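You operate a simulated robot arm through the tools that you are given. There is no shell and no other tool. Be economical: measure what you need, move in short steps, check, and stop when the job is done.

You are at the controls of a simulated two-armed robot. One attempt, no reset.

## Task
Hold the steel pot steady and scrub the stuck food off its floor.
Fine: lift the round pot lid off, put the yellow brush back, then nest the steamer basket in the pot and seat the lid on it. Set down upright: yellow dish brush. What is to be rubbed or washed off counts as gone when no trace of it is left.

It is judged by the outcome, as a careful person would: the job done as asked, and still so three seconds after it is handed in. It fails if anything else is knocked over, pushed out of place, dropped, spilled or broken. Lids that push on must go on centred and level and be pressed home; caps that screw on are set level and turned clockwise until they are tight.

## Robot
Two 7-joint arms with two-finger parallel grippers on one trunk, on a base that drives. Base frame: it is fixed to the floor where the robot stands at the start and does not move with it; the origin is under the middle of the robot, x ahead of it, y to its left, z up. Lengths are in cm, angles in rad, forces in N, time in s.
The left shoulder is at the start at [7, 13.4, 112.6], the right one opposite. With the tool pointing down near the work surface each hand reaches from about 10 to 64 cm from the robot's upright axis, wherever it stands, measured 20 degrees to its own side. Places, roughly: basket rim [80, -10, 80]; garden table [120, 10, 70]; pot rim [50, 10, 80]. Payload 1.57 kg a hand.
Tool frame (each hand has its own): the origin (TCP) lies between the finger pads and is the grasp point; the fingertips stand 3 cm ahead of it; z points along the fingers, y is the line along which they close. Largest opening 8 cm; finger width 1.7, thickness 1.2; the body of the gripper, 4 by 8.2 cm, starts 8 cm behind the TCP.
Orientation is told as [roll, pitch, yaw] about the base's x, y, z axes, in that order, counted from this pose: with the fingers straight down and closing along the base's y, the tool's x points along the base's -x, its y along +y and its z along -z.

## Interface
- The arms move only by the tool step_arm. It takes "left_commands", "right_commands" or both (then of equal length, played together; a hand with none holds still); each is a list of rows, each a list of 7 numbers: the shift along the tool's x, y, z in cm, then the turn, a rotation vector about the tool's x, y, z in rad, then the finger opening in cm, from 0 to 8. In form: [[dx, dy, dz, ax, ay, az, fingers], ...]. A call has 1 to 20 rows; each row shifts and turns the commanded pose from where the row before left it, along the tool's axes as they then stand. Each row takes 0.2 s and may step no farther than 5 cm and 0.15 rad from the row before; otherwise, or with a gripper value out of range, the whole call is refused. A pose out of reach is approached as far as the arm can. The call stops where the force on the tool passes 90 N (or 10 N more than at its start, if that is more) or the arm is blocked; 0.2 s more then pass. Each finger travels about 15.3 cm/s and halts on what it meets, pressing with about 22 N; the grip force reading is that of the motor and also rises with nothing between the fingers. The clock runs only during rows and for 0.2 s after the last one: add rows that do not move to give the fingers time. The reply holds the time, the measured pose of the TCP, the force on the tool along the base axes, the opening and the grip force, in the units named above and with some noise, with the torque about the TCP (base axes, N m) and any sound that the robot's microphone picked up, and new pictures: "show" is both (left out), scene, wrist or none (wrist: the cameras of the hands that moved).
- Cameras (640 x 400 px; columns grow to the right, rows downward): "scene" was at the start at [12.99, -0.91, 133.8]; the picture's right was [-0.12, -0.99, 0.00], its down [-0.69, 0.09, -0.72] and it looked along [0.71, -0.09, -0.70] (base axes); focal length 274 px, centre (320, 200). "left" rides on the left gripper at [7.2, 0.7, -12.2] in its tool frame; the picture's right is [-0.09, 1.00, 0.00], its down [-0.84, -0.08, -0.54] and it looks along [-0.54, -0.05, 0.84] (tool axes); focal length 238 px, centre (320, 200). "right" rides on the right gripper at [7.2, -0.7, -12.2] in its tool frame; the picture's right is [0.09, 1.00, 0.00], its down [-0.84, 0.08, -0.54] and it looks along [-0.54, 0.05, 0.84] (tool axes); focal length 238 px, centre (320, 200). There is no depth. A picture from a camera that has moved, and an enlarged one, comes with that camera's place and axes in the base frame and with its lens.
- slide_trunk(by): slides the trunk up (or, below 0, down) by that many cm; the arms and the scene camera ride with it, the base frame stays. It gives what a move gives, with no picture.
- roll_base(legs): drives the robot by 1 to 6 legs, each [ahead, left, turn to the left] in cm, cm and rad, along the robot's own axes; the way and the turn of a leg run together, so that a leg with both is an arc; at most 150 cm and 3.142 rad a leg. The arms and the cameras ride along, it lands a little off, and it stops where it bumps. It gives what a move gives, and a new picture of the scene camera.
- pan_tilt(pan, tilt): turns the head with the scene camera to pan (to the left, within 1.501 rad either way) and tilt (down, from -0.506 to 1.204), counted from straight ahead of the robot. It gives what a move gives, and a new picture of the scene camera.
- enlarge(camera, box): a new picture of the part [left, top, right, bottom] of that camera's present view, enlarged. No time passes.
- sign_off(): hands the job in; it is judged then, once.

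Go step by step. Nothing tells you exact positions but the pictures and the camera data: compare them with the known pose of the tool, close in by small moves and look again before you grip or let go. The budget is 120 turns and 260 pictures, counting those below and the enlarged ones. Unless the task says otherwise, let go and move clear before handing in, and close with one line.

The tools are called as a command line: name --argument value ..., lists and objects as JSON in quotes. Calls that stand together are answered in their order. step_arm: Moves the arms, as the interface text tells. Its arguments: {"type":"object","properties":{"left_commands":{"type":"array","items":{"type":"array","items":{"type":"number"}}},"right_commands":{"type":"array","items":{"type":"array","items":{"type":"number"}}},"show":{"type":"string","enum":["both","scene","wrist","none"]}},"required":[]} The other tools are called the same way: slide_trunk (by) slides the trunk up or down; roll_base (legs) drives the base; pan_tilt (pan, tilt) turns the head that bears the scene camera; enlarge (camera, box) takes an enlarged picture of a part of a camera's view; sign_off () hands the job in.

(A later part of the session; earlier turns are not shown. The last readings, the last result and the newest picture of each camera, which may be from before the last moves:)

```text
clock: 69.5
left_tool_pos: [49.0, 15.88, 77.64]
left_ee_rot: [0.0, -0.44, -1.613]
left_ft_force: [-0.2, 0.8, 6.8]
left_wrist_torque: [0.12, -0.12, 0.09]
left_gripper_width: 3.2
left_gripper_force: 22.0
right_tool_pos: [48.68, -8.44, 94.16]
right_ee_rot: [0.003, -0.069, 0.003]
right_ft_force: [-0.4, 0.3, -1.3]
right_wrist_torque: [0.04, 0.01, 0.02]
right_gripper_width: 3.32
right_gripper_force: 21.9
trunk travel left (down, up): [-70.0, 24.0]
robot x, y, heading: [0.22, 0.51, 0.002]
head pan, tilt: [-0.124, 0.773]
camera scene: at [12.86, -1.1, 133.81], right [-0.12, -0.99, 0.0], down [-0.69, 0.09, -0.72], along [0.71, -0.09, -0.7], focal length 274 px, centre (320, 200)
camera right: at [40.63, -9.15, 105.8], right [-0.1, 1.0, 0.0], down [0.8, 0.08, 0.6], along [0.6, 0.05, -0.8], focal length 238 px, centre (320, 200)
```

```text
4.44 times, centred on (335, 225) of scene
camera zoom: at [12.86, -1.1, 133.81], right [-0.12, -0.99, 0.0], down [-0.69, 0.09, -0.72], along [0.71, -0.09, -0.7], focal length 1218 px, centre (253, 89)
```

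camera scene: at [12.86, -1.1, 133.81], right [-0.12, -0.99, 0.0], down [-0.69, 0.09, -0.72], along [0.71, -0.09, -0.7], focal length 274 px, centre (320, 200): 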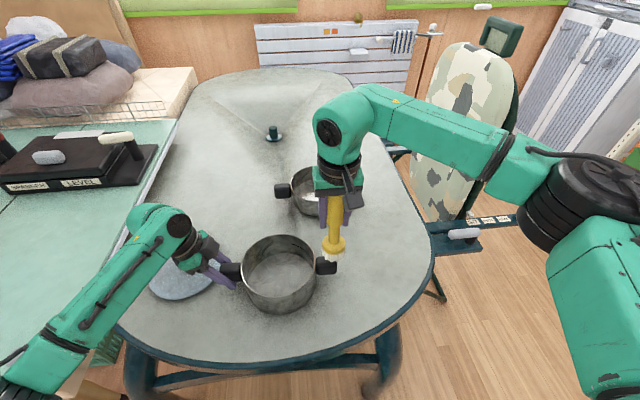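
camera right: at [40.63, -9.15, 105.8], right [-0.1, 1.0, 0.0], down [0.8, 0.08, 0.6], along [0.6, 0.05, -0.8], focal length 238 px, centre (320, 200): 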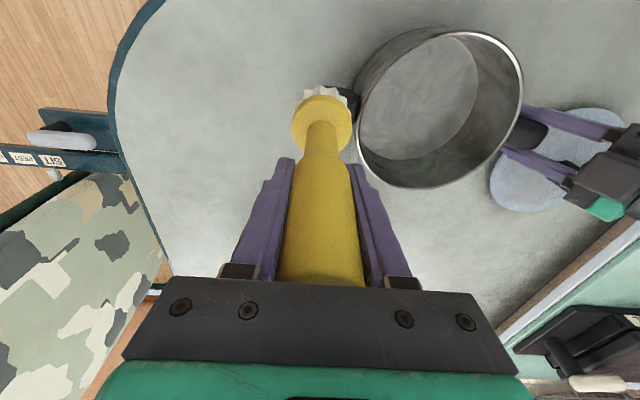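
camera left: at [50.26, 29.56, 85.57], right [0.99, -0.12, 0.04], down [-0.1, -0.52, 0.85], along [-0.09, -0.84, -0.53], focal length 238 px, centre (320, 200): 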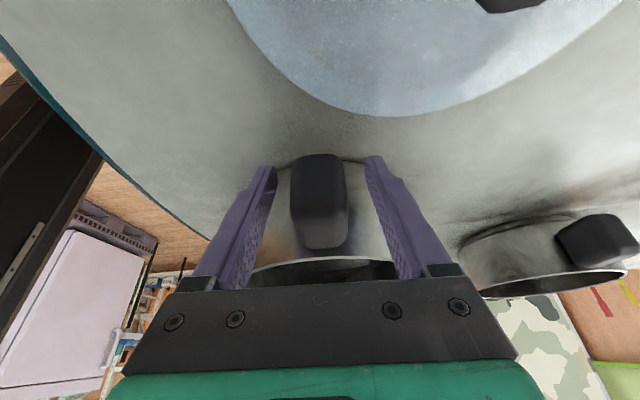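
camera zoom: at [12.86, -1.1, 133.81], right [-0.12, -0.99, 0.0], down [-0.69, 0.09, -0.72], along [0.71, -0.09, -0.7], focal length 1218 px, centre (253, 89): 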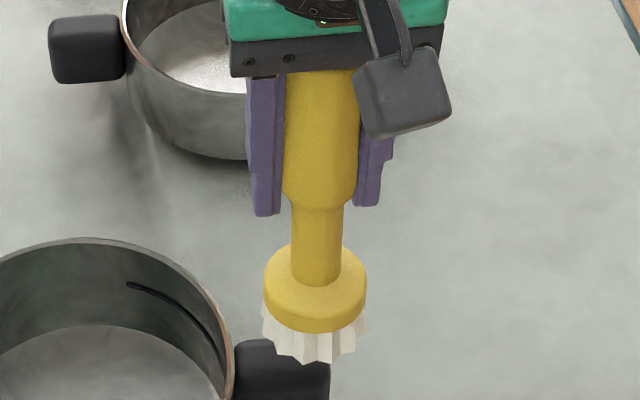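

The floor is clean. The brush leans about 0.08 rad in the grip, so I'll add that pitch to stand it upright and carry it back over its original spot.

step_arm --right_commands '[[0, 0, 0, 0, -0.08, 0, 1.5], [-2.2, -3.34, 0.33, 0, 0, 0, 1.5], [-2.2, -3.34, 0.33, 0, 0, 0, 1.5], [-2.2, -3.34, 0.33, 0, 0, 0, 1.5], [-2.2, -3.34, 0.33, 0, 0, 0, 1.5], [0.6, 0, 3.95, 0, 0, 0, 1.5], [0.6, 0, 3.95, 0, 0, 0, 1.5], [0.27, 0, 1.8, 0, 0, 0, 1.5], [0, 0, 0, 0, 0, 0, 1.5]]'

enlarge --camera "scene" --box '[320, 150, 440, 270]'

```text
clock: 71.5
left_tool_pos: [49.04, 15.84, 77.57]
left_ee_rot: [0.0, -0.441, -1.615]
left_ft_force: [-0.3, 0.3, 6.4]
left_wrist_torque: [0.08, 0.05, -0.1]
left_gripper_width: 3.18
left_gripper_force: 22.1
right_tool_pos: [57.71, -21.69, 84.33]
right_ee_rot: [0.002, -0.15, 0.003]
right_ft_force: [-0.8, -0.2, -1.0]
right_wrist_torque: [0.0, 0.02, 0.04]
right_gripper_width: 3.28
right_gripper_force: 21.6
trunk travel left (down, up): [-70.0, 24.0]
robot x, y, heading: [0.16, 0.2, -0.002]
head pan, tilt: [-0.124, 0.773]
camera scene: at [12.87, -0.97, 133.81], right [-0.12, -0.99, 0.0], down [-0.69, 0.09, -0.72], along [0.71, -0.09, -0.7], focal length 274 px, centre (320, 200)
camera right: at [48.69, -22.34, 95.27], right [-0.09, 1.0, -0.01], down [0.75, 0.08, 0.66], along [0.66, 0.05, -0.75], focal length 238 px, centre (320, 200)
```

scene: 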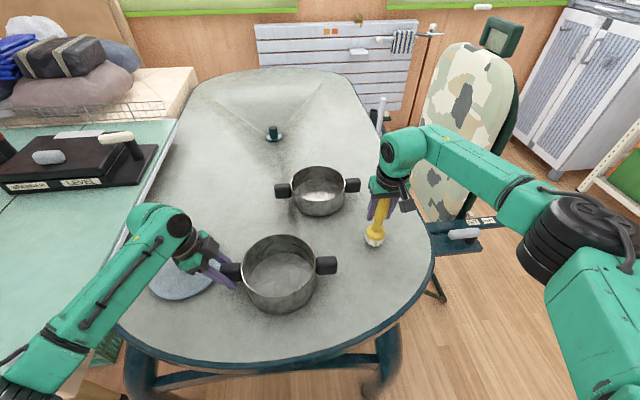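
right: 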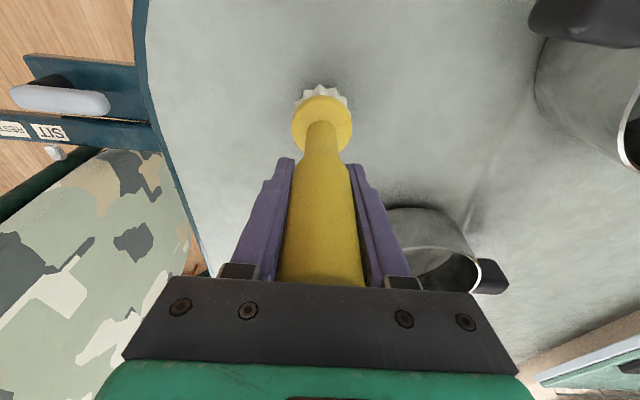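

```text
3.33 times, centred on (380, 210) of scene
camera zoom: at [12.87, -0.97, 133.81], right [-0.12, -0.99, 0.0], down [-0.69, 0.09, -0.72], along [0.71, -0.09, -0.7], focal length 913 px, centre (120, 167)
```

zoom: 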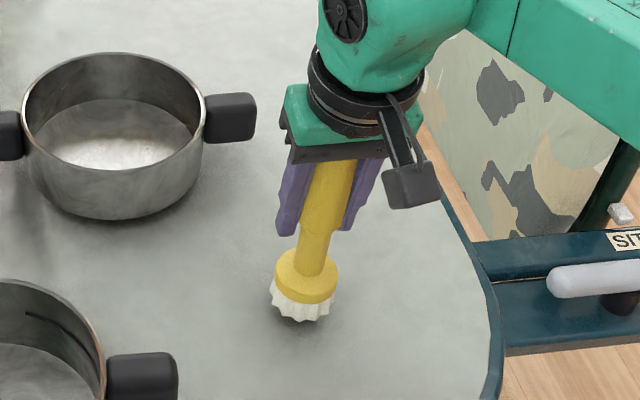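

I'll check the lean with a tighter view.

enlarge --camera "scene" --box '[355, 195, 405, 250]'

```text
7.27 times, centred on (380, 222) of scene
camera zoom: at [12.87, -0.97, 133.81], right [-0.12, -0.99, 0.0], down [-0.69, 0.09, -0.72], along [0.71, -0.09, -0.7], focal length 1993 px, centre (-116, 36)
```

zoom: 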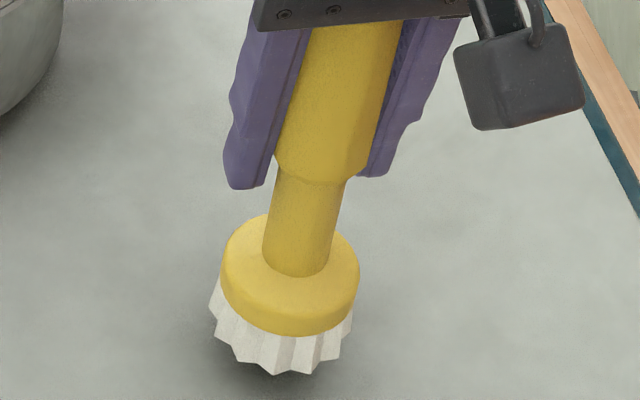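

It now leans back slightly, so I'll undo half the pitch and lower to contact.

step_arm --right_commands '[[0, 0, 0, 0, 0.08, 0, 1.5], [0.05, 0, 0.7, 0, 0, 0, 1.5], [0, 0, 0, 0, 0, 0, 1.5]]' --show "none"

step_arm --right_commands '[[0.02, 0, 0.3, 0, 0, 0, 1.5], [0, 0, 0, 0, 0, 0, 1.5]]' --show "none"

step_arm --right_commands '[[0.02, 0, 0.25, 0, 0, 0, 1.5], [0, 0, 0, 0, 0, 0, 1.5]]' --show "none"

enlarge --camera "scene" --box '[355, 195, 405, 250]'

```text
clock: 72.3
left_tool_pos: [48.98, 15.95, 77.54]
left_ee_rot: [0.0, -0.442, -1.614]
left_ft_force: [-2.0, -0.1, 5.4]
left_wrist_torque: [0.11, 0.05, -0.01]
left_gripper_width: 3.19
left_gripper_force: 22.1
right_tool_pos: [57.59, -21.53, 83.68]
right_ee_rot: [0.002, -0.07, 0.002]
right_ft_force: [0.3, 1.0, -0.8]
right_wrist_torque: [-0.03, -0.03, 0.01]
right_gripper_width: 3.31
right_gripper_force: 21.9
trunk travel left (down, up): [-70.0, 24.0]
robot x, y, heading: [-0.04, -0.08, -0.002]
head pan, tilt: [-0.124, 0.773]
```

```text
clock: 72.9
left_tool_pos: [49.05, 15.96, 77.5]
left_ee_rot: [-0.001, -0.442, -1.61]
left_ft_force: [-1.5, -0.8, 6.1]
left_wrist_torque: [0.1, 0.02, -0.03]
left_gripper_width: 3.2
left_gripper_force: 22.2
right_tool_pos: [57.81, -21.67, 83.26]
right_ee_rot: [0.002, -0.071, 0.005]
right_ft_force: [0.0, 0.4, -0.5]
right_wrist_torque: [0.0, -0.03, 0.01]
right_gripper_width: 3.31
right_gripper_force: 21.4
trunk travel left (down, up): [-70.0, 24.0]
robot x, y, heading: [0.22, -0.2, 0.0]
head pan, tilt: [-0.124, 0.773]
```

```text
clock: 73.5
left_tool_pos: [48.96, 15.93, 77.66]
left_ee_rot: [-0.001, -0.442, -1.613]
left_ft_force: [-1.6, -0.6, 5.8]
left_wrist_torque: [0.09, 0.03, -0.05]
left_gripper_width: 3.2
left_gripper_force: 21.9
right_tool_pos: [57.65, -21.57, 83.01]
right_ee_rot: [0.003, -0.069, 0.003]
right_ft_force: [0.2, 0.0, -0.9]
right_wrist_torque: [-0.01, -0.02, 0.0]
right_gripper_width: 3.3
right_gripper_force: 22.4
trunk travel left (down, up): [-70.0, 24.0]
robot x, y, heading: [-0.13, -0.17, 0.007]
head pan, tilt: [-0.124, 0.773]
```

```text
7.27 times, centred on (380, 222) of scene
camera zoom: at [12.88, -0.97, 133.81], right [-0.12, -0.99, 0.0], down [-0.69, 0.09, -0.72], along [0.71, -0.09, -0.7], focal length 1993 px, centre (-116, 36)
```

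zoom: 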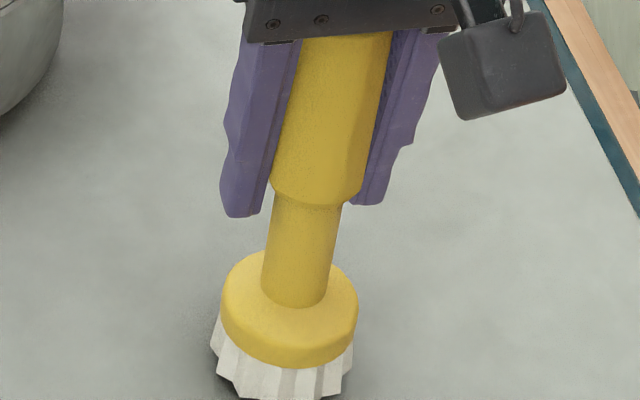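

The lean now matches vertical, so I'll continue lowering gently.

step_arm --right_commands '[[0.02, 0, 0.25, 0, 0, 0, 1.5], [0, 0, 0, 0, 0, 0, 1.5]]' --show "none"

step_arm --right_commands '[[0.02, 0, 0.2, 0, 0, 0, 1.5], [0, 0, 0, 0, 0, 0, 1.5]]' --show "none"

step_arm --right_commands '[[0.01, 0, 0.15, 0, 0, 0, 1.5], [0, 0, 0, 0, 0, 0, 1.5]]' --show "none"

```text
clock: 74.1
left_tool_pos: [48.87, 15.87, 77.53]
left_ee_rot: [0.0, -0.442, -1.611]
left_ft_force: [-1.6, -0.2, 4.1]
left_wrist_torque: [0.1, 0.02, -0.05]
left_gripper_width: 3.18
left_gripper_force: 21.5
right_tool_pos: [57.62, -21.61, 82.81]
right_ee_rot: [0.0, -0.071, 0.004]
right_ft_force: [0.7, -0.4, -1.8]
right_wrist_torque: [-0.01, 0.01, 0.0]
right_gripper_width: 3.31
right_gripper_force: 21.5
trunk travel left (down, up): [-70.0, 24.0]
robot x, y, heading: [0.2, 0.19, 0.003]
head pan, tilt: [-0.124, 0.773]
```

```text
clock: 74.7
left_tool_pos: [48.95, 15.9, 77.62]
left_ee_rot: [0.0, -0.44, -1.613]
left_ft_force: [1.0, -1.0, 2.0]
left_wrist_torque: [0.22, -0.06, 0.08]
left_gripper_width: 3.2
left_gripper_force: 22.2
right_tool_pos: [57.71, -21.67, 82.62]
right_ee_rot: [0.002, -0.071, 0.002]
right_ft_force: [-0.9, -1.4, 6.7]
right_wrist_torque: [-0.1, 0.05, -0.02]
right_gripper_width: 3.31
right_gripper_force: 22.0
trunk travel left (down, up): [-70.0, 24.0]
robot x, y, heading: [-0.11, 0.24, -0.0]
head pan, tilt: [-0.124, 0.773]
```

```text
clock: 75.3
left_tool_pos: [48.88, 15.92, 77.51]
left_ee_rot: [0.002, -0.442, -1.611]
left_ft_force: [0.3, -0.2, 0.4]
left_wrist_torque: [0.57, -0.03, 0.04]
left_gripper_width: 3.18
left_gripper_force: 21.6
right_tool_pos: [57.61, -21.62, 82.54]
right_ee_rot: [0.001, -0.077, 0.003]
right_ft_force: [0.6, -4.7, 19.0]
right_wrist_torque: [-0.55, -0.33, -0.03]
right_gripper_width: 3.33
right_gripper_force: 21.7
trunk travel left (down, up): [-70.0, 24.0]
robot x, y, heading: [0.3, -0.35, -0.004]
head pan, tilt: [-0.124, 0.773]
```

It's standing on the table. I'll release it gently and back straight up along the tool.

step_arm --right_commands '[[0, 0, -0.05, 0, 0, 0, 1.5], [0, 0, 0, 0, 0, 0, 3.5], [0, 0, 0, 0, 0, 0, 4.2], [0, 0, 0, 0, 0, 0, 6], [0, 0, 0, 0, 0, 0, 8], [0, 0, 0, 0, 0, 0, 8]]'

```text
clock: 76.7
left_tool_pos: [49.07, 15.81, 77.58]
left_ee_rot: [0.001, -0.441, -1.611]
left_ft_force: [3.0, 0.5, 6.6]
left_wrist_torque: [0.14, -0.05, 0.1]
left_gripper_width: 3.2
left_gripper_force: 22.4
right_tool_pos: [57.64, -21.51, 82.39]
right_ee_rot: [0.003, -0.069, 0.003]
right_ft_force: [-0.3, 0.9, 0.3]
right_wrist_torque: [0.02, -0.04, 0.01]
right_gripper_width: 8.0
right_gripper_force: 0.1
trunk travel left (down, up): [-70.0, 24.0]
robot x, y, heading: [-0.38, -0.14, -0.002]
head pan, tilt: [-0.124, 0.773]
camera scene: at [12.98, -0.94, 133.81], right [-0.12, -0.99, 0.0], down [-0.69, 0.09, -0.72], along [0.71, -0.09, -0.7], focal length 274 px, centre (320, 200)
camera right: at [49.67, -22.26, 93.99], right [-0.09, 1.0, -0.01], down [0.8, 0.08, 0.6], along [0.6, 0.05, -0.8], focal length 238 px, centre (320, 200)
```

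scene: 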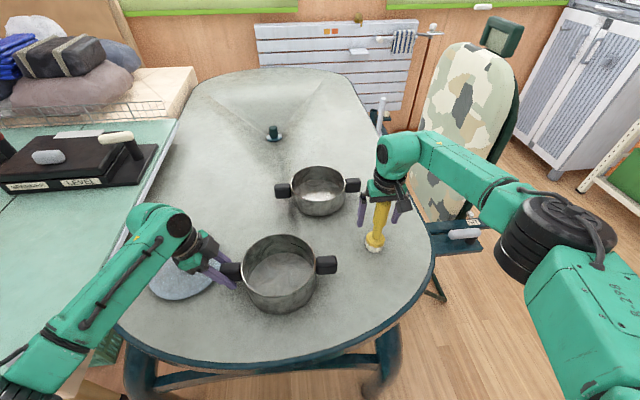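
right: 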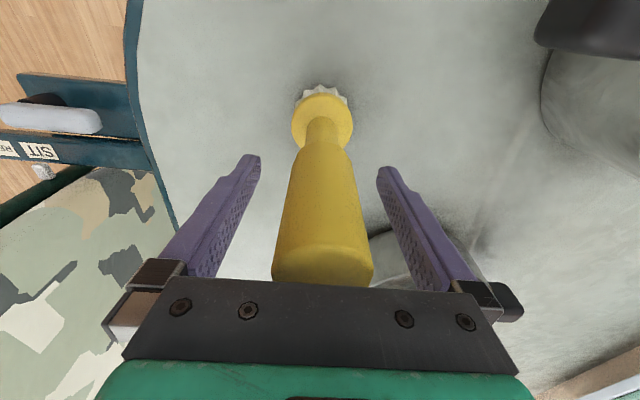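

The brush is standing on its own. I'll raise the right hand, release the pot handle, and raise the left hand.

step_arm --right_commands '[[-0.28, 0, -4, 0, 0, 0, 8], [-0.28, 0, -4, 0, 0, 0, 8], [-0.28, 0, -4, 0, 0, 0, 8], [-0.28, 0, -4, 0, 0, 0, 8], [0, 0, 0, 0, 0.07, 0, 8], [0, 0, 0, 0, 0, 0, 8]]' --left_commands '[[0, 0, 0, 0, 0, 0, 4.5], [0, 0, 0, 0, 0, 0, 6], [0, 0, 0, 0, 0, 0, 7], [0, 0, -3, 0, 0, 0, 7], [-1.3, 0, -4, 0, 0, 0, 8], [-1.3, 0, -4, 0, 0, 0, 8]]'

```text
clock: 78.1
left_tool_pos: [49.24, 18.19, 88.71]
left_ee_rot: [0.001, -0.443, -1.612]
left_ft_force: [-0.5, 0.4, 0.3]
left_wrist_torque: [0.01, 0.0, 0.02]
left_gripper_width: 8.0
left_gripper_force: 0.1
right_tool_pos: [57.62, -21.5, 98.43]
right_ee_rot: [0.003, 0.0, 0.002]
right_ft_force: [0.1, 0.8, 0.3]
right_wrist_torque: [-0.03, 0.01, 0.0]
right_gripper_width: 7.99
right_gripper_force: 0.1
trunk travel left (down, up): [-70.0, 24.0]
robot x, y, heading: [-0.02, -0.2, -0.001]
head pan, tilt: [-0.124, 0.773]
camera scene: at [12.92, -0.98, 133.8], right [-0.12, -0.99, 0.0], down [-0.69, 0.09, -0.72], along [0.71, -0.09, -0.7], focal length 274 px, centre (320, 200)
camera right: at [50.44, -22.27, 110.6], right [-0.09, 1.0, 0.0], down [0.84, 0.08, 0.54], along [0.54, 0.05, -0.84], focal length 238 px, centre (320, 200)
camera left: at [50.34, 29.8, 96.7], right [0.99, -0.12, 0.04], down [-0.1, -0.52, 0.85], along [-0.09, -0.84, -0.53], focal length 238 px, centre (320, 200)
```

scene: 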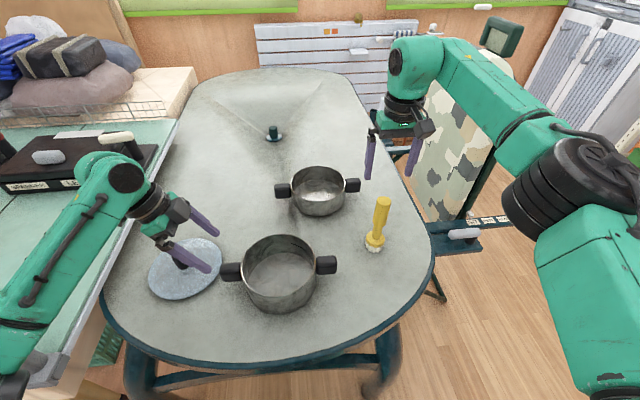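
right: 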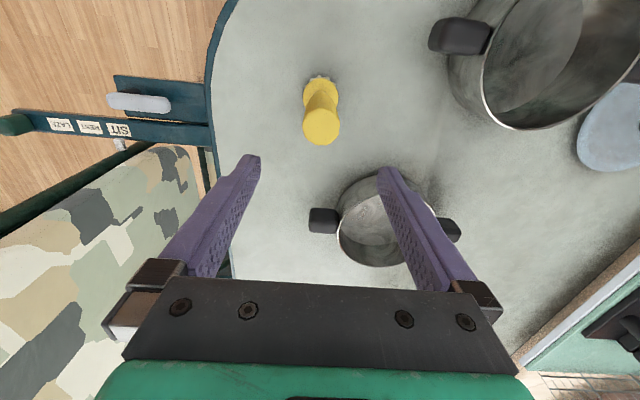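
left: 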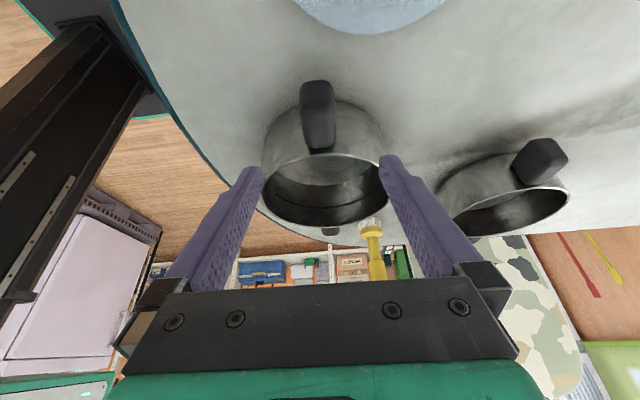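

The brush is back upright. The basket is near (75, -8) with handles at y≈-19 and y≈2.4, too far to reach from here. I'll look down to judge how far the base can drive forward.

step_arm --left_commands '[[-1.8, 0, -3.8, 0, 0, 0, 8], [-1.8, 0, -3.8, 0, 0, 0, 8], [0, 0, 0, 0, 0.14, 0, 8], [0, 0, 0, 0, 0.15, 0, 8], [0, 0, 0, 0, 0.15, 0, 8]]' --show "none"

pan_tilt --pan 0 --tilt 1.2

```text
clock: 79.3
left_tool_pos: [49.19, 18.21, 97.18]
left_ee_rot: [-0.001, 0.0, -1.609]
left_ft_force: [-0.5, 0.2, 0.5]
left_wrist_torque: [-0.01, 0.01, -0.01]
left_gripper_width: 8.0
left_gripper_force: 0.1
right_tool_pos: [57.6, -21.72, 98.38]
right_ee_rot: [0.002, 0.0, 0.004]
right_ft_force: [-0.6, -0.4, 0.1]
right_wrist_torque: [0.01, -0.03, 0.02]
right_gripper_width: 8.0
right_gripper_force: 0.1
trunk travel left (down, up): [-70.0, 24.0]
robot x, y, heading: [0.2, -0.19, 0.002]
head pan, tilt: [-0.124, 0.773]
```

```text
clock: 80.2
left_tool_pos: [48.96, 18.29, 97.09]
left_ee_rot: [0.0, -0.004, -1.611]
left_ft_force: [0.3, 0.2, 0.3]
left_wrist_torque: [0.02, 0.02, 0.0]
left_gripper_width: 7.99
left_gripper_force: 0.0
right_tool_pos: [57.75, -21.57, 98.36]
right_ee_rot: [0.001, -0.001, 0.004]
right_ft_force: [0.1, -0.6, -0.2]
right_wrist_torque: [-0.01, -0.02, -0.02]
right_gripper_width: 8.0
right_gripper_force: 0.0
trunk travel left (down, up): [-70.0, 24.0]
robot x, y, heading: [-0.02, 0.13, 0.005]
head pan, tilt: [0.0, 1.201]
camera scene: at [10.46, 0.09, 130.82], right [0.0, -1.0, 0.0], down [-0.93, 0.0, -0.36], along [0.36, 0.0, -0.93], focal length 274 px, centre (320, 200)
```

scene: 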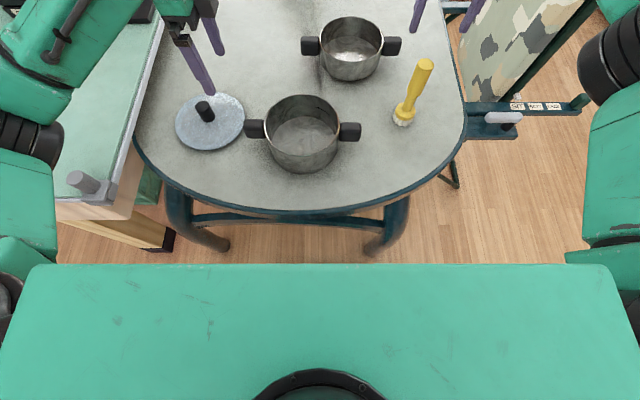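

The shoulder box overhangs above the table and the table legs stand near y≈46 and y≈-26 at x≈35. I'll drive a little ahead and left, centred between the legs, with both hands high.

roll_base --legs '[[0, 6, 0], [9, 0, 0]]'

```text
clock: 81.8
left_tool_pos: [58.18, 24.41, 97.13]
left_ee_rot: [-0.002, -0.003, -1.612]
left_ft_force: [0.4, -1.0, -0.4]
left_wrist_torque: [-0.01, 0.01, 0.04]
left_gripper_width: 8.0
left_gripper_force: 0.0
right_tool_pos: [66.64, -15.35, 98.42]
right_ee_rot: [0.001, 0.001, 0.003]
right_ft_force: [1.0, 0.4, -0.3]
right_wrist_torque: [0.01, 0.02, -0.05]
right_gripper_width: 8.02
right_gripper_force: 0.0
trunk travel left (down, up): [-70.0, 24.0]
robot x, y, heading: [9.5, 5.64, -0.002]
head pan, tilt: [0.0, 1.201]
camera scene: at [19.43, 6.22, 130.83], right [0.0, -1.0, 0.0], down [-0.93, 0.0, -0.36], along [0.36, 0.0, -0.93], focal length 274 px, centre (320, 200)
```

scene: 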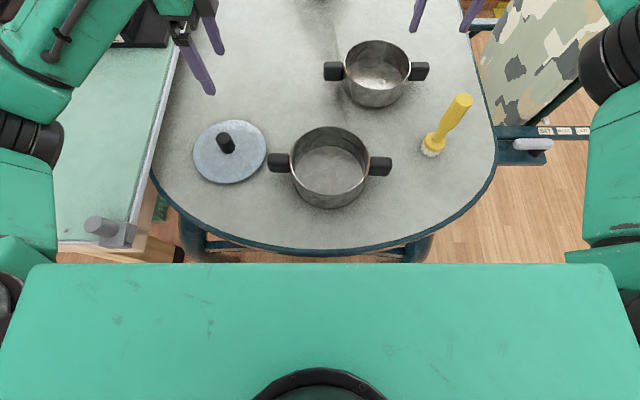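

There was no bump. I'll go another 9 cm forward.

roll_base --legs '[[9, 0, 0]]'

pan_tilt --pan 0 --tilt 0.95

```text
clock: 83.0
left_tool_pos: [67.06, 24.4, 97.21]
left_ee_rot: [-0.001, -0.001, -1.612]
left_ft_force: [-0.3, 0.8, 0.3]
left_wrist_torque: [0.0, 0.05, 0.02]
left_gripper_width: 8.02
left_gripper_force: 0.1
right_tool_pos: [75.79, -15.35, 98.45]
right_ee_rot: [0.001, 0.001, 0.005]
right_ft_force: [0.0, -0.7, -0.3]
right_wrist_torque: [0.03, -0.04, 0.0]
right_gripper_width: 7.97
right_gripper_force: 0.0
trunk travel left (down, up): [-70.0, 24.0]
robot x, y, heading: [18.2, 6.25, 0.002]
head pan, tilt: [0.0, 1.201]
camera scene: at [28.45, 6.15, 130.83], right [0.0, -1.0, 0.0], down [-0.93, 0.0, -0.36], along [0.36, 0.0, -0.93], focal length 274 px, centre (320, 200)
```

scene: 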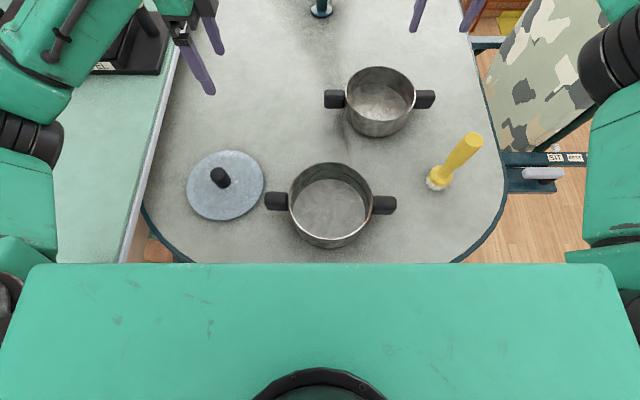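

```text
clock: 83.7
left_tool_pos: [67.19, 24.35, 97.05]
left_ee_rot: [-0.001, -0.002, -1.607]
left_ft_force: [-0.2, 0.5, 0.2]
left_wrist_torque: [0.0, -0.05, 0.01]
left_gripper_width: 8.01
left_gripper_force: 0.0
right_tool_pos: [75.8, -15.3, 98.3]
right_ee_rot: [0.004, 0.0, 0.005]
right_ft_force: [0.7, -0.3, 0.5]
right_wrist_torque: [-0.02, 0.0, -0.02]
right_gripper_width: 8.01
right_gripper_force: 0.0
trunk travel left (down, up): [-70.0, 24.0]
robot x, y, heading: [18.07, 6.29, 0.005]
head pan, tilt: [0.0, 0.949]
camera scene: at [30.29, 6.14, 132.43], right [0.0, -1.0, 0.0], down [-0.81, 0.0, -0.58], along [0.58, 0.0, -0.81], focal length 274 px, centre (320, 200)
```

scene: 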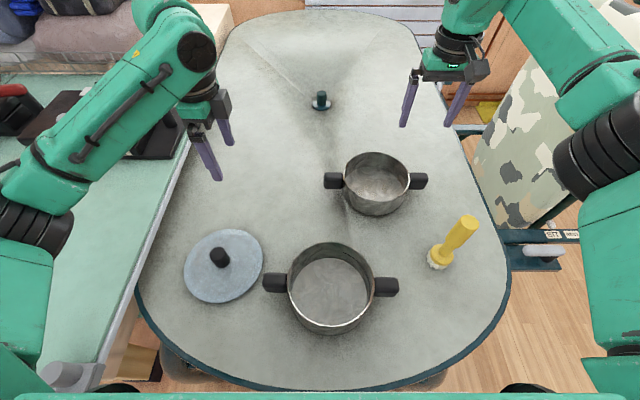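

This gives a good top view. I'll enlarge the basket and the pot to measure both.

enlarge --camera "scene" --box '[310, 140, 440, 225]'

enlarge --camera "scene" --box '[255, 230, 405, 340]'

```text
4.71 times, centred on (375, 182) of scene
camera zoom: at [30.29, 6.14, 132.43], right [0.0, -1.0, 0.0], down [-0.81, 0.0, -0.58], along [0.58, 0.0, -0.81], focal length 1290 px, centre (61, 282)
```

zoom: 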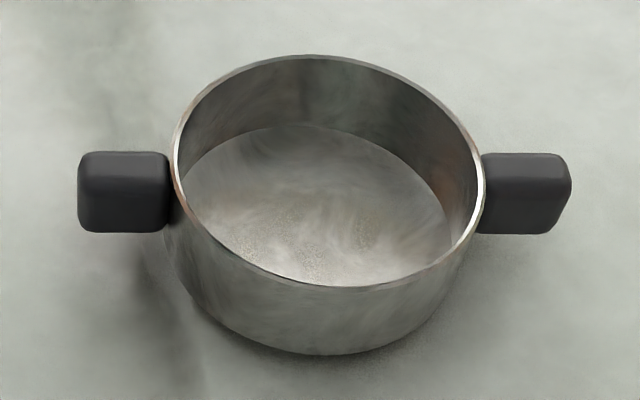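

```text
3.64 times, centred on (330, 285) of scene
camera zoom: at [30.29, 6.14, 132.43], right [0.0, -1.0, 0.0], down [-0.81, 0.0, -0.58], along [0.58, 0.0, -0.81], focal length 996 px, centre (284, -109)
```

zoom: 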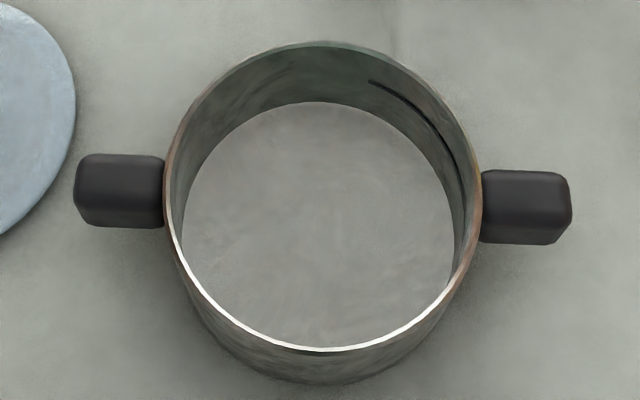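

I measure the basket centre at about (77, -8.5) with its rim near z≈78.4, and the pot centre at about (49, 4.1). I'll check the basket's profile more closely before handling it.

enlarge --camera "right" --box '[230, 40, 430, 200]'

enlarge --camera "scene" --box '[335, 150, 415, 220]'

```text
2.50 times, centred on (330, 120) of right
camera zoom: at [68.67, -16.11, 110.54], right [-0.1, 1.0, 0.0], down [0.84, 0.08, 0.54], along [0.54, 0.05, -0.84], focal length 596 px, centre (295, 400)
```

zoom: 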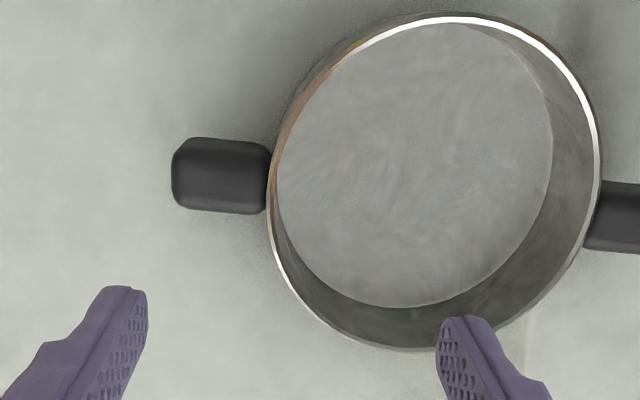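

```text
5.71 times, centred on (375, 185) of scene
camera zoom: at [30.29, 6.14, 132.43], right [0.0, -1.0, 0.0], down [-0.81, 0.0, -0.58], along [0.58, 0.0, -0.81], focal length 1566 px, centre (6, 286)
```

zoom: 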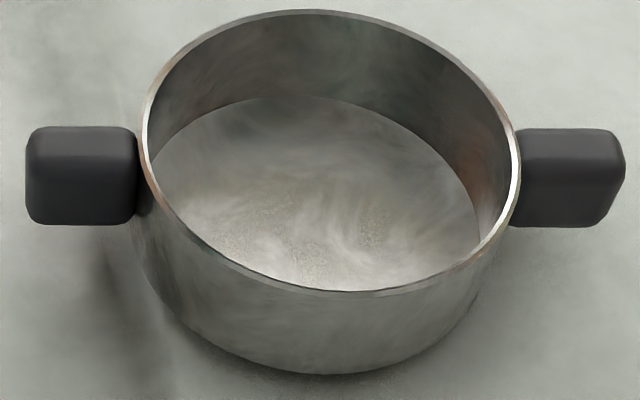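

Averaging the two views, the basket handles are near (76.1, 2.6) and (76.1, -19.6). I'll drive 8 cm closer to get a comfortable two-handed reach.

roll_base --legs '[[8, 0, 0]]'

```text
clock: 84.8
left_tool_pos: [74.8, 24.42, 97.26]
left_ee_rot: [0.0, -0.003, -1.608]
left_ft_force: [-0.4, -0.3, 0.2]
left_wrist_torque: [0.02, 0.01, 0.02]
left_gripper_width: 8.01
left_gripper_force: 0.0
right_tool_pos: [83.52, -15.26, 98.51]
right_ee_rot: [0.003, -0.002, 0.006]
right_ft_force: [-0.3, 0.9, 0.2]
right_wrist_torque: [0.02, -0.03, 0.01]
right_gripper_width: 8.02
right_gripper_force: 0.0
trunk travel left (down, up): [-70.0, 24.0]
robot x, y, heading: [26.02, 5.79, 0.001]
head pan, tilt: [0.0, 0.949]
camera scene: at [37.84, 6.17, 132.45], right [0.0, -1.0, 0.0], down [-0.81, 0.0, -0.58], along [0.58, 0.0, -0.81], focal length 274 px, centre (320, 200)
```

scene: 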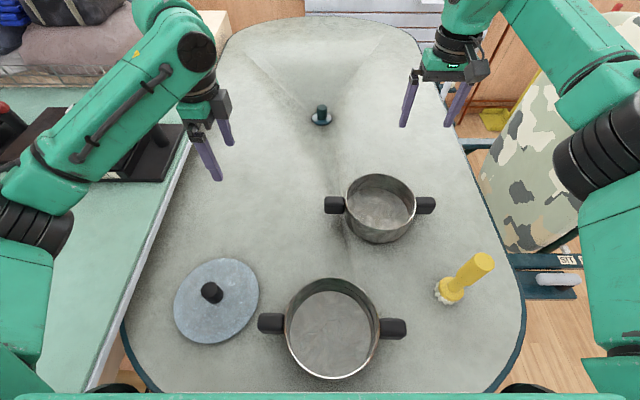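

Now the right hand goes above the -y handle with yaw +1.57.

step_arm --right_commands '[[3.7, -2.1, 2, 0, 0, 0, 8], [3.7, -2.2, 2, 0, 0, 0, 8], [0, 0, 0, 0, 0, -0.15, 8], [0, 0, 0, 0, 0, -0.15, 8], [0, 0, 0, 0, 0, -0.15, 8], [0, 0, 0, 0, 0, -0.15, 8], [0, 0, 0, 0, 0, -0.15, 8], [0, 0, 0, 0, 0, -0.15, 8], [0, 0, 0, 0, 0, -0.15, 8], [0, 0, 0, 0, 0, -0.15, 8], [0, 0, 0, 0, 0, -0.15, 8], [0, 0, 0, 0, 0, -0.15, 8], [0, 0, 0, 0, 0, -0.07, 8], [0, 0, 0, 0, 0, 0, 8]]'

```text
clock: 87.8
left_tool_pos: [74.93, 24.48, 97.05]
left_ee_rot: [-0.002, -0.001, -1.609]
left_ft_force: [0.0, -0.3, -0.8]
left_wrist_torque: [-0.01, 0.02, 0.01]
left_gripper_width: 7.98
left_gripper_force: 0.0
right_tool_pos: [76.17, -19.81, 94.39]
right_ee_rot: [0.001, 0.0, 0.203]
right_ft_force: [0.7, -0.4, -0.1]
right_wrist_torque: [0.0, 0.03, 0.0]
right_gripper_width: 8.0
right_gripper_force: 0.0
right hand out of reach, approached as far as the arm can: row 4, 5, 6, 7, 8, 9, 10, 11, 12, 13
trunk travel left (down, up): [-70.0, 24.0]
robot x, y, heading: [26.14, 6.0, 0.003]
head pan, tilt: [0.0, 0.949]
camera scene: at [37.97, 6.17, 132.44], right [0.0, -1.0, 0.0], down [-0.81, 0.0, -0.58], along [0.58, 0.0, -0.81], focal length 274 px, centre (320, 200)
camera right: at [69.25, -21.86, 106.58], right [-0.29, 0.96, 0.0], down [0.8, 0.24, 0.54], along [0.52, 0.16, -0.84], focal length 238 px, centre (320, 200)
```

scene: 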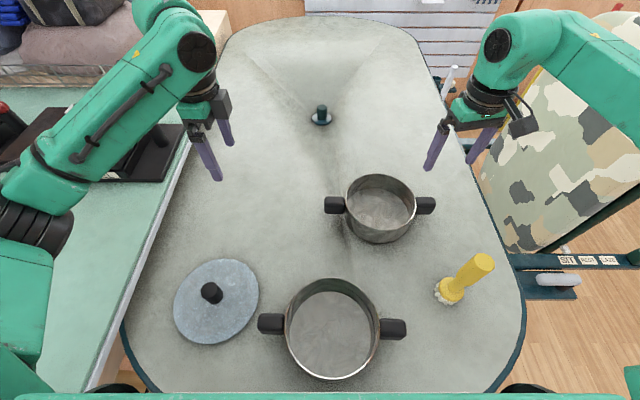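
right: 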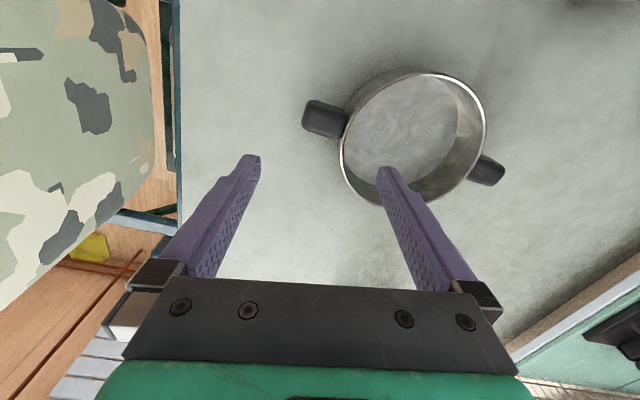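

The right wrist limits positive yaw, so I'll turn it the other way, to about -1.57.

step_arm --right_commands '[[0, 0, 0, 0, 0, 0.15, 8], [0, 0, 0, 0, 0, 0.15, 8], [0, 0, 0, 0, 0, 0.15, 8], [0, 0, 0, 0, 0, 0.15, 8], [0, 0, 0, 0, 0, 0.15, 8], [0, 0, 0, 0, 0, 0.15, 8], [0, 0, 0, 0, 0, 0.15, 8], [0, 0, 0, 0, 0, 0.15, 8], [0, 0, 0, 0, 0, 0.15, 8], [0, 0, 0, 0, 0, 0.15, 8], [0, 0, 0, 0, 0, 0.15, 8], [0, 0, 0, 0, 0, 0.12, 8], [0, 0, 0, 0, 0, 0, 8]]'

```text
clock: 90.6
left_tool_pos: [74.82, 24.34, 97.18]
left_ee_rot: [-0.001, -0.002, -1.609]
left_ft_force: [0.0, -0.3, 0.6]
left_wrist_torque: [0.0, 0.0, 0.01]
left_gripper_width: 8.0
left_gripper_force: 0.0
right_tool_pos: [76.2, -19.65, 94.45]
right_ee_rot: [0.001, -0.001, -1.568]
right_ft_force: [0.6, 0.5, 0.3]
right_wrist_torque: [0.01, -0.02, -0.01]
right_gripper_width: 7.99
right_gripper_force: 0.0
trunk travel left (down, up): [-70.0, 24.0]
robot x, y, heading: [25.41, 6.13, 0.001]
head pan, tilt: [0.0, 0.949]
camera scene: at [37.97, 6.17, 132.44], right [0.0, -1.0, 0.0], down [-0.81, 0.0, -0.58], along [0.58, 0.0, -0.81], focal length 274 px, centre (320, 200)
camera right: at [75.46, -12.51, 106.6], right [1.0, 0.1, 0.0], down [0.08, -0.84, 0.54], along [0.05, -0.54, -0.84], focal length 238 px, centre (320, 200)
```

scene: 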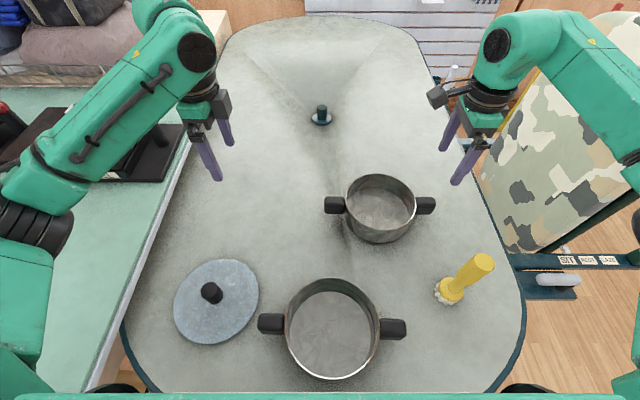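
right: 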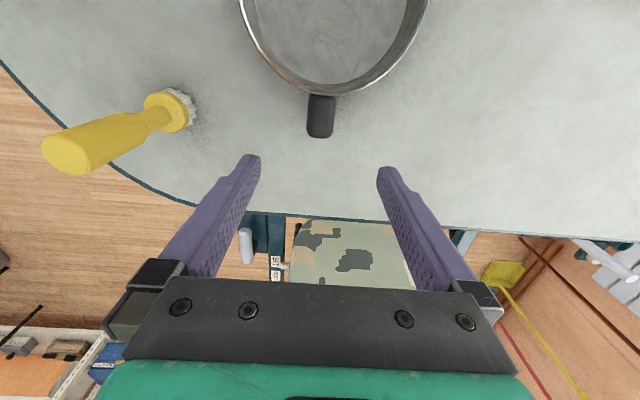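

That works, and the right hand is aligned over the -y handle. I'll bring the left hand over the +y handle and lower both partway.

step_arm --left_commands '[[-4.36, 0.26, 0, 0, 0, -0.039, 8], [-4.36, 0.26, 0, 0, 0, 0, 8], [-4.36, 0.26, 0, 0, 0, 0, 8], [-4.36, 0.26, 0, 0, 0, 0, 8], [-4.36, 0.26, 0, 0, 0, 0, 8], [0, 0, 4, 0, 0, 0, 8], [0, 0, 4, 0, 0, 0, 8], [0, 0, 4, 0, 0, 0, 8], [0, 0, 0, 0, 0, 0, 8]]' --right_commands '[[0, 0, 0, 0, 0, 0, 8], [0, 0, 0, 0, 0, 0, 8], [0, 0, 0, 0, 0, 0, 8], [0, 0, 0, 0, 0, 0, 8], [0, 0, 0, 0, 0, 0, 8], [0, 0, 3, 0, 0, 0, 8], [0, 0, 3, 0, 0, 0, 8], [0, 0, 3.2, 0, 0, 0, 8], [0, 0, 0, 0, 0, 0, 8]]'

```text
clock: 92.6
left_tool_pos: [76.0, 2.8, 84.9]
left_ee_rot: [0.001, -0.001, -1.57]
left_ft_force: [0.0, -0.4, 0.2]
left_wrist_torque: [-0.01, -0.03, -0.01]
left_gripper_width: 8.0
left_gripper_force: 0.0
right_tool_pos: [76.25, -19.42, 85.0]
right_ee_rot: [0.0, 0.0, -1.566]
right_ft_force: [1.0, -0.3, -0.3]
right_wrist_torque: [0.0, 0.01, 0.0]
right_gripper_width: 8.03
right_gripper_force: 0.0
trunk travel left (down, up): [-70.0, 24.0]
robot x, y, heading: [25.63, 6.44, 0.0]
head pan, tilt: [0.0, 0.949]
camera scene: at [37.93, 6.2, 132.44], right [0.0, -1.0, 0.0], down [-0.81, 0.0, -0.58], along [0.58, 0.0, -0.81], focal length 274 px, centre (320, 200)
camera right: at [75.44, -12.31, 97.18], right [1.0, 0.1, 0.0], down [0.08, -0.84, 0.54], along [0.05, -0.54, -0.84], focal length 238 px, centre (320, 200)
camera left: at [76.61, 9.86, 97.2], right [1.0, -0.09, 0.0], down [-0.08, -0.84, 0.54], along [-0.05, -0.54, -0.84], focal length 238 px, centre (320, 200)
```

scene: 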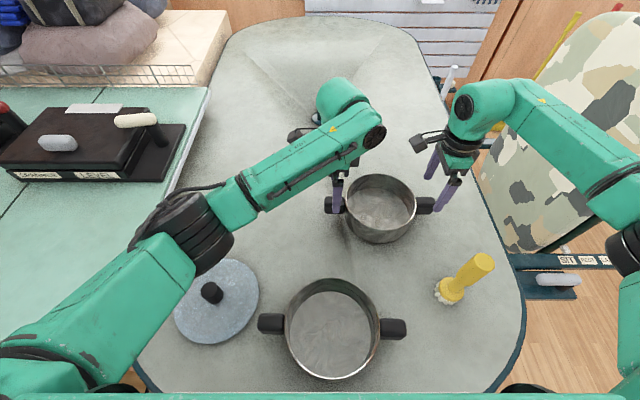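
right: 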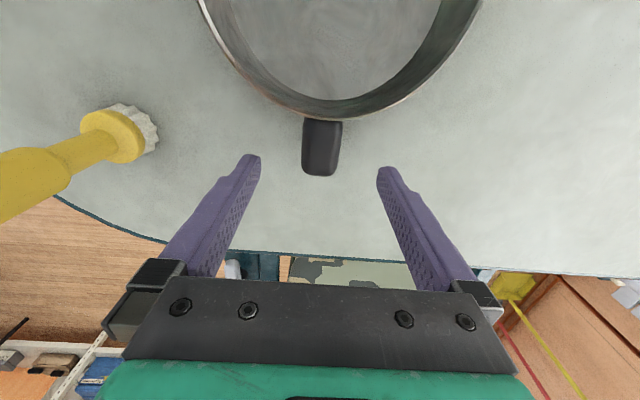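
left: 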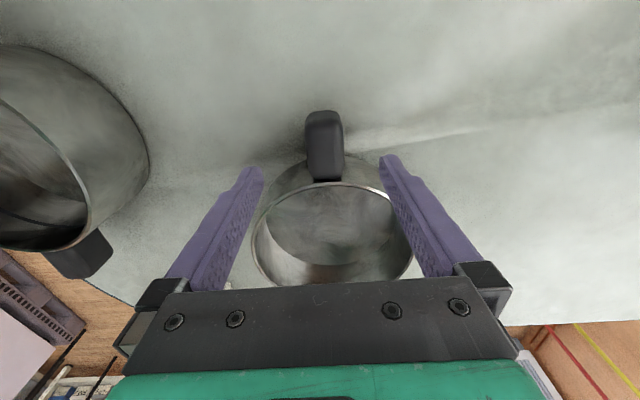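

Both hands straddle the handles. I'll make fine shifts, descend to z≈76.6, then close both.

step_arm --left_commands '[[0, 0.35, 3, 0, 0, 0, 8], [0, 0, 3, 0, 0, 0, 8], [0, 0, 2.3, 0, 0, 0, 8], [0, 0, 0, 0, 0, 0, 8]]' --right_commands '[[-0.4, 0.15, 3, 0, 0, 0, 8], [0, 0, 3, 0, 0, 0, 8], [0, 0, 2.4, 0, 0, 0, 8], [0, 0, 0, 0, 0, 0, 8]]' --show "wrist"

```text
clock: 93.6
left_tool_pos: [76.45, 2.63, 76.86]
left_ee_rot: [-0.002, -0.003, -1.571]
left_ft_force: [-0.5, 0.0, 0.3]
left_wrist_torque: [-0.02, -0.01, 0.0]
left_gripper_width: 7.99
left_gripper_force: 0.1
right_tool_pos: [76.3, -19.92, 76.83]
right_ee_rot: [0.0, 0.002, -1.565]
right_ft_force: [0.7, 0.4, 0.6]
right_wrist_torque: [0.01, 0.02, 0.02]
right_gripper_width: 7.98
right_gripper_force: 0.0
trunk travel left (down, up): [-70.0, 24.0]
robot x, y, heading: [25.44, 6.29, -0.001]
head pan, tilt: [0.0, 0.949]
camera right: at [75.53, -12.75, 88.93], right [1.0, 0.1, 0.0], down [0.08, -0.84, 0.54], along [0.05, -0.54, -0.84], focal length 238 px, centre (320, 200)
camera left: at [77.14, 9.75, 89.04], right [1.0, -0.09, 0.0], down [-0.08, -0.84, 0.54], along [-0.05, -0.54, -0.84], focal length 238 px, centre (320, 200)
```

right: 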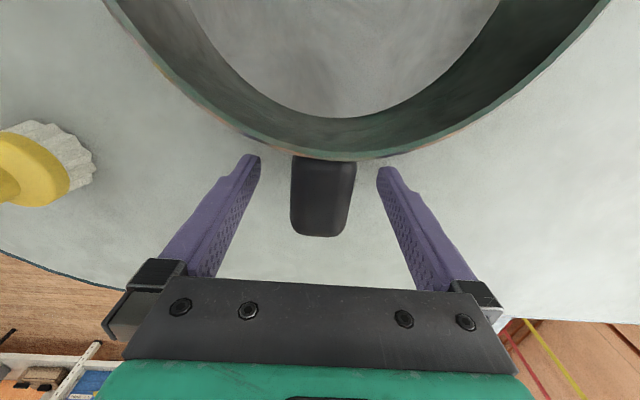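
left: 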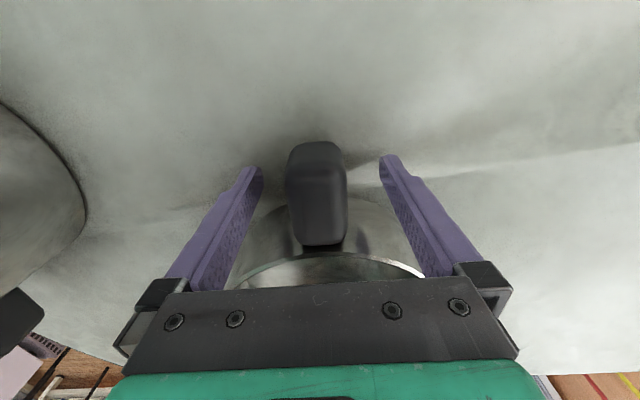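

Both are aligned, so I'll close both grippers together.

step_arm --left_commands '[[0, 0, 0, 0, 0, 0, 5], [0, 0, 0, 0, 0, 0, 3.8], [0, 0, 0, 0, 0, 0, 3], [0, 0, 0, 0, 0, 0, 1], [0, 0, 0, 0, 0, 0, 1]]' --right_commands '[[0, 0, 0, 0, 0, 0, 5], [0, 0, 0, 0, 0, 0, 3.8], [0, 0, 0, 0, 0, 0, 3], [0, 0, 0, 0, 0, 0, 1], [0, 0, 0, 0, 0, 0, 1]]' --show "wrist"

```text
clock: 94.8
left_tool_pos: [76.45, 2.58, 76.88]
left_ee_rot: [-0.001, -0.002, -1.571]
left_ft_force: [-3.2, -0.2, 2.0]
left_wrist_torque: [0.06, -0.13, -0.23]
left_gripper_width: 3.19
left_gripper_force: 22.0
right_tool_pos: [76.29, -19.96, 76.78]
right_ee_rot: [0.0, 0.002, -1.565]
right_ft_force: [2.0, 1.6, 0.1]
right_wrist_torque: [-0.1, 0.17, -0.37]
right_gripper_width: 3.17
right_gripper_force: 22.0
trunk travel left (down, up): [-70.0, 24.0]
robot x, y, heading: [25.97, 6.11, -0.001]
head pan, tilt: [0.0, 0.949]
camera right: at [75.55, -12.76, 88.96], right [1.0, 0.1, 0.0], down [0.08, -0.84, 0.54], along [0.05, -0.54, -0.84], focal length 238 px, centre (320, 200)
camera left: at [77.15, 9.74, 89.08], right [1.0, -0.09, 0.0], down [-0.08, -0.84, 0.54], along [-0.05, -0.54, -0.84], focal length 238 px, centre (320, 200)
```

right: 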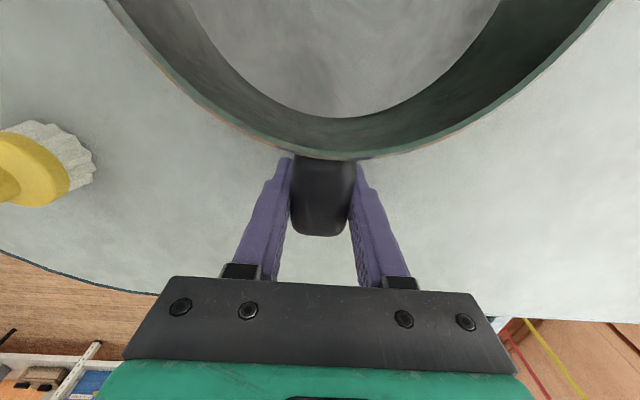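
left: 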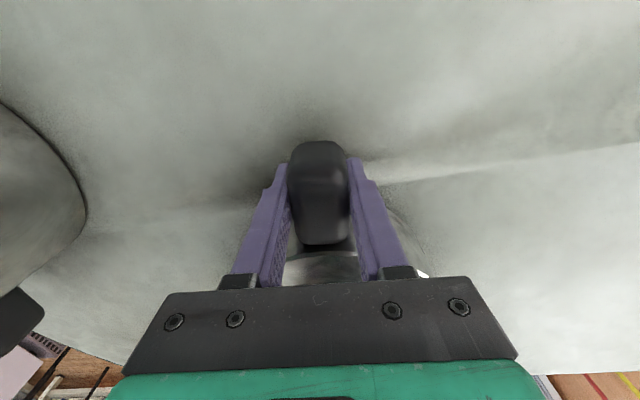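

Both handles are held. I'll lift together by 10 cm.

step_arm --left_commands '[[0, 0, -1, 0, 0, 0, 1], [0, 0, -2, 0, 0, 0, 1], [0, 0, -2.5, 0, 0, 0, 1], [0, 0, -2.5, 0, 0, 0, 1], [0, 0, -2.5, 0, 0, 0, 1], [0, 0, 0, 0, 0, 0, 1]]' --right_commands '[[0, 0, -1, 0, 0, 0, 1], [0, 0, -2, 0, 0, 0, 1], [0, 0, -2.5, 0, 0, 0, 1], [0, 0, -2.5, 0, 0, 0, 1], [0, 0, -2.5, 0, 0, 0, 1], [0, 0, 0, 0, 0, 0, 1]]' --show "scene"

enlarge --camera "scene" --box '[310, 120, 450, 230]'

```text
clock: 96.2
left_tool_pos: [76.59, 2.41, 87.25]
left_ee_rot: [-0.003, -0.004, -1.57]
left_ft_force: [-3.7, -10.0, 2.6]
left_wrist_torque: [-0.48, -0.03, -0.29]
left_gripper_width: 3.19
left_gripper_force: 21.9
right_tool_pos: [76.35, -20.01, 87.39]
right_ee_rot: [-0.001, 0.001, -1.565]
right_ft_force: [2.8, 10.2, -5.9]
right_wrist_torque: [-0.53, 0.12, -0.42]
right_gripper_width: 3.19
right_gripper_force: 22.3
trunk travel left (down, up): [-70.0, 24.0]
robot x, y, heading: [25.58, 6.27, 0.003]
head pan, tilt: [0.0, 0.949]
camera scene: at [38.07, 6.14, 132.43], right [0.0, -1.0, 0.0], down [-0.81, 0.0, -0.58], along [0.58, 0.0, -0.81], focal length 274 px, centre (320, 200)
```

scene: 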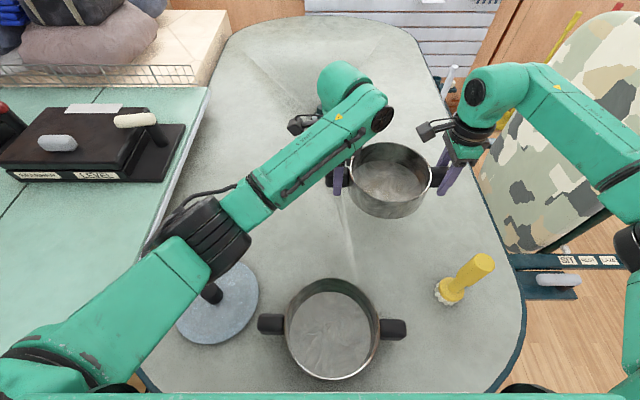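

```text
3.64 times, centred on (380, 175) of scene
camera zoom: at [38.07, 6.14, 132.43], right [0.0, -1.0, 0.0], down [-0.81, 0.0, -0.58], along [0.58, 0.0, -0.81], focal length 996 px, centre (102, 291)
```

zoom: 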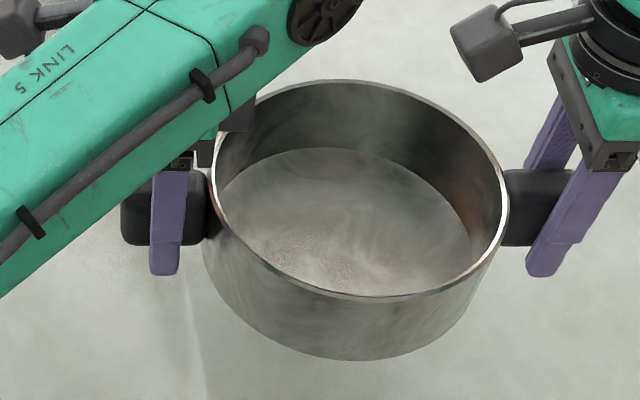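

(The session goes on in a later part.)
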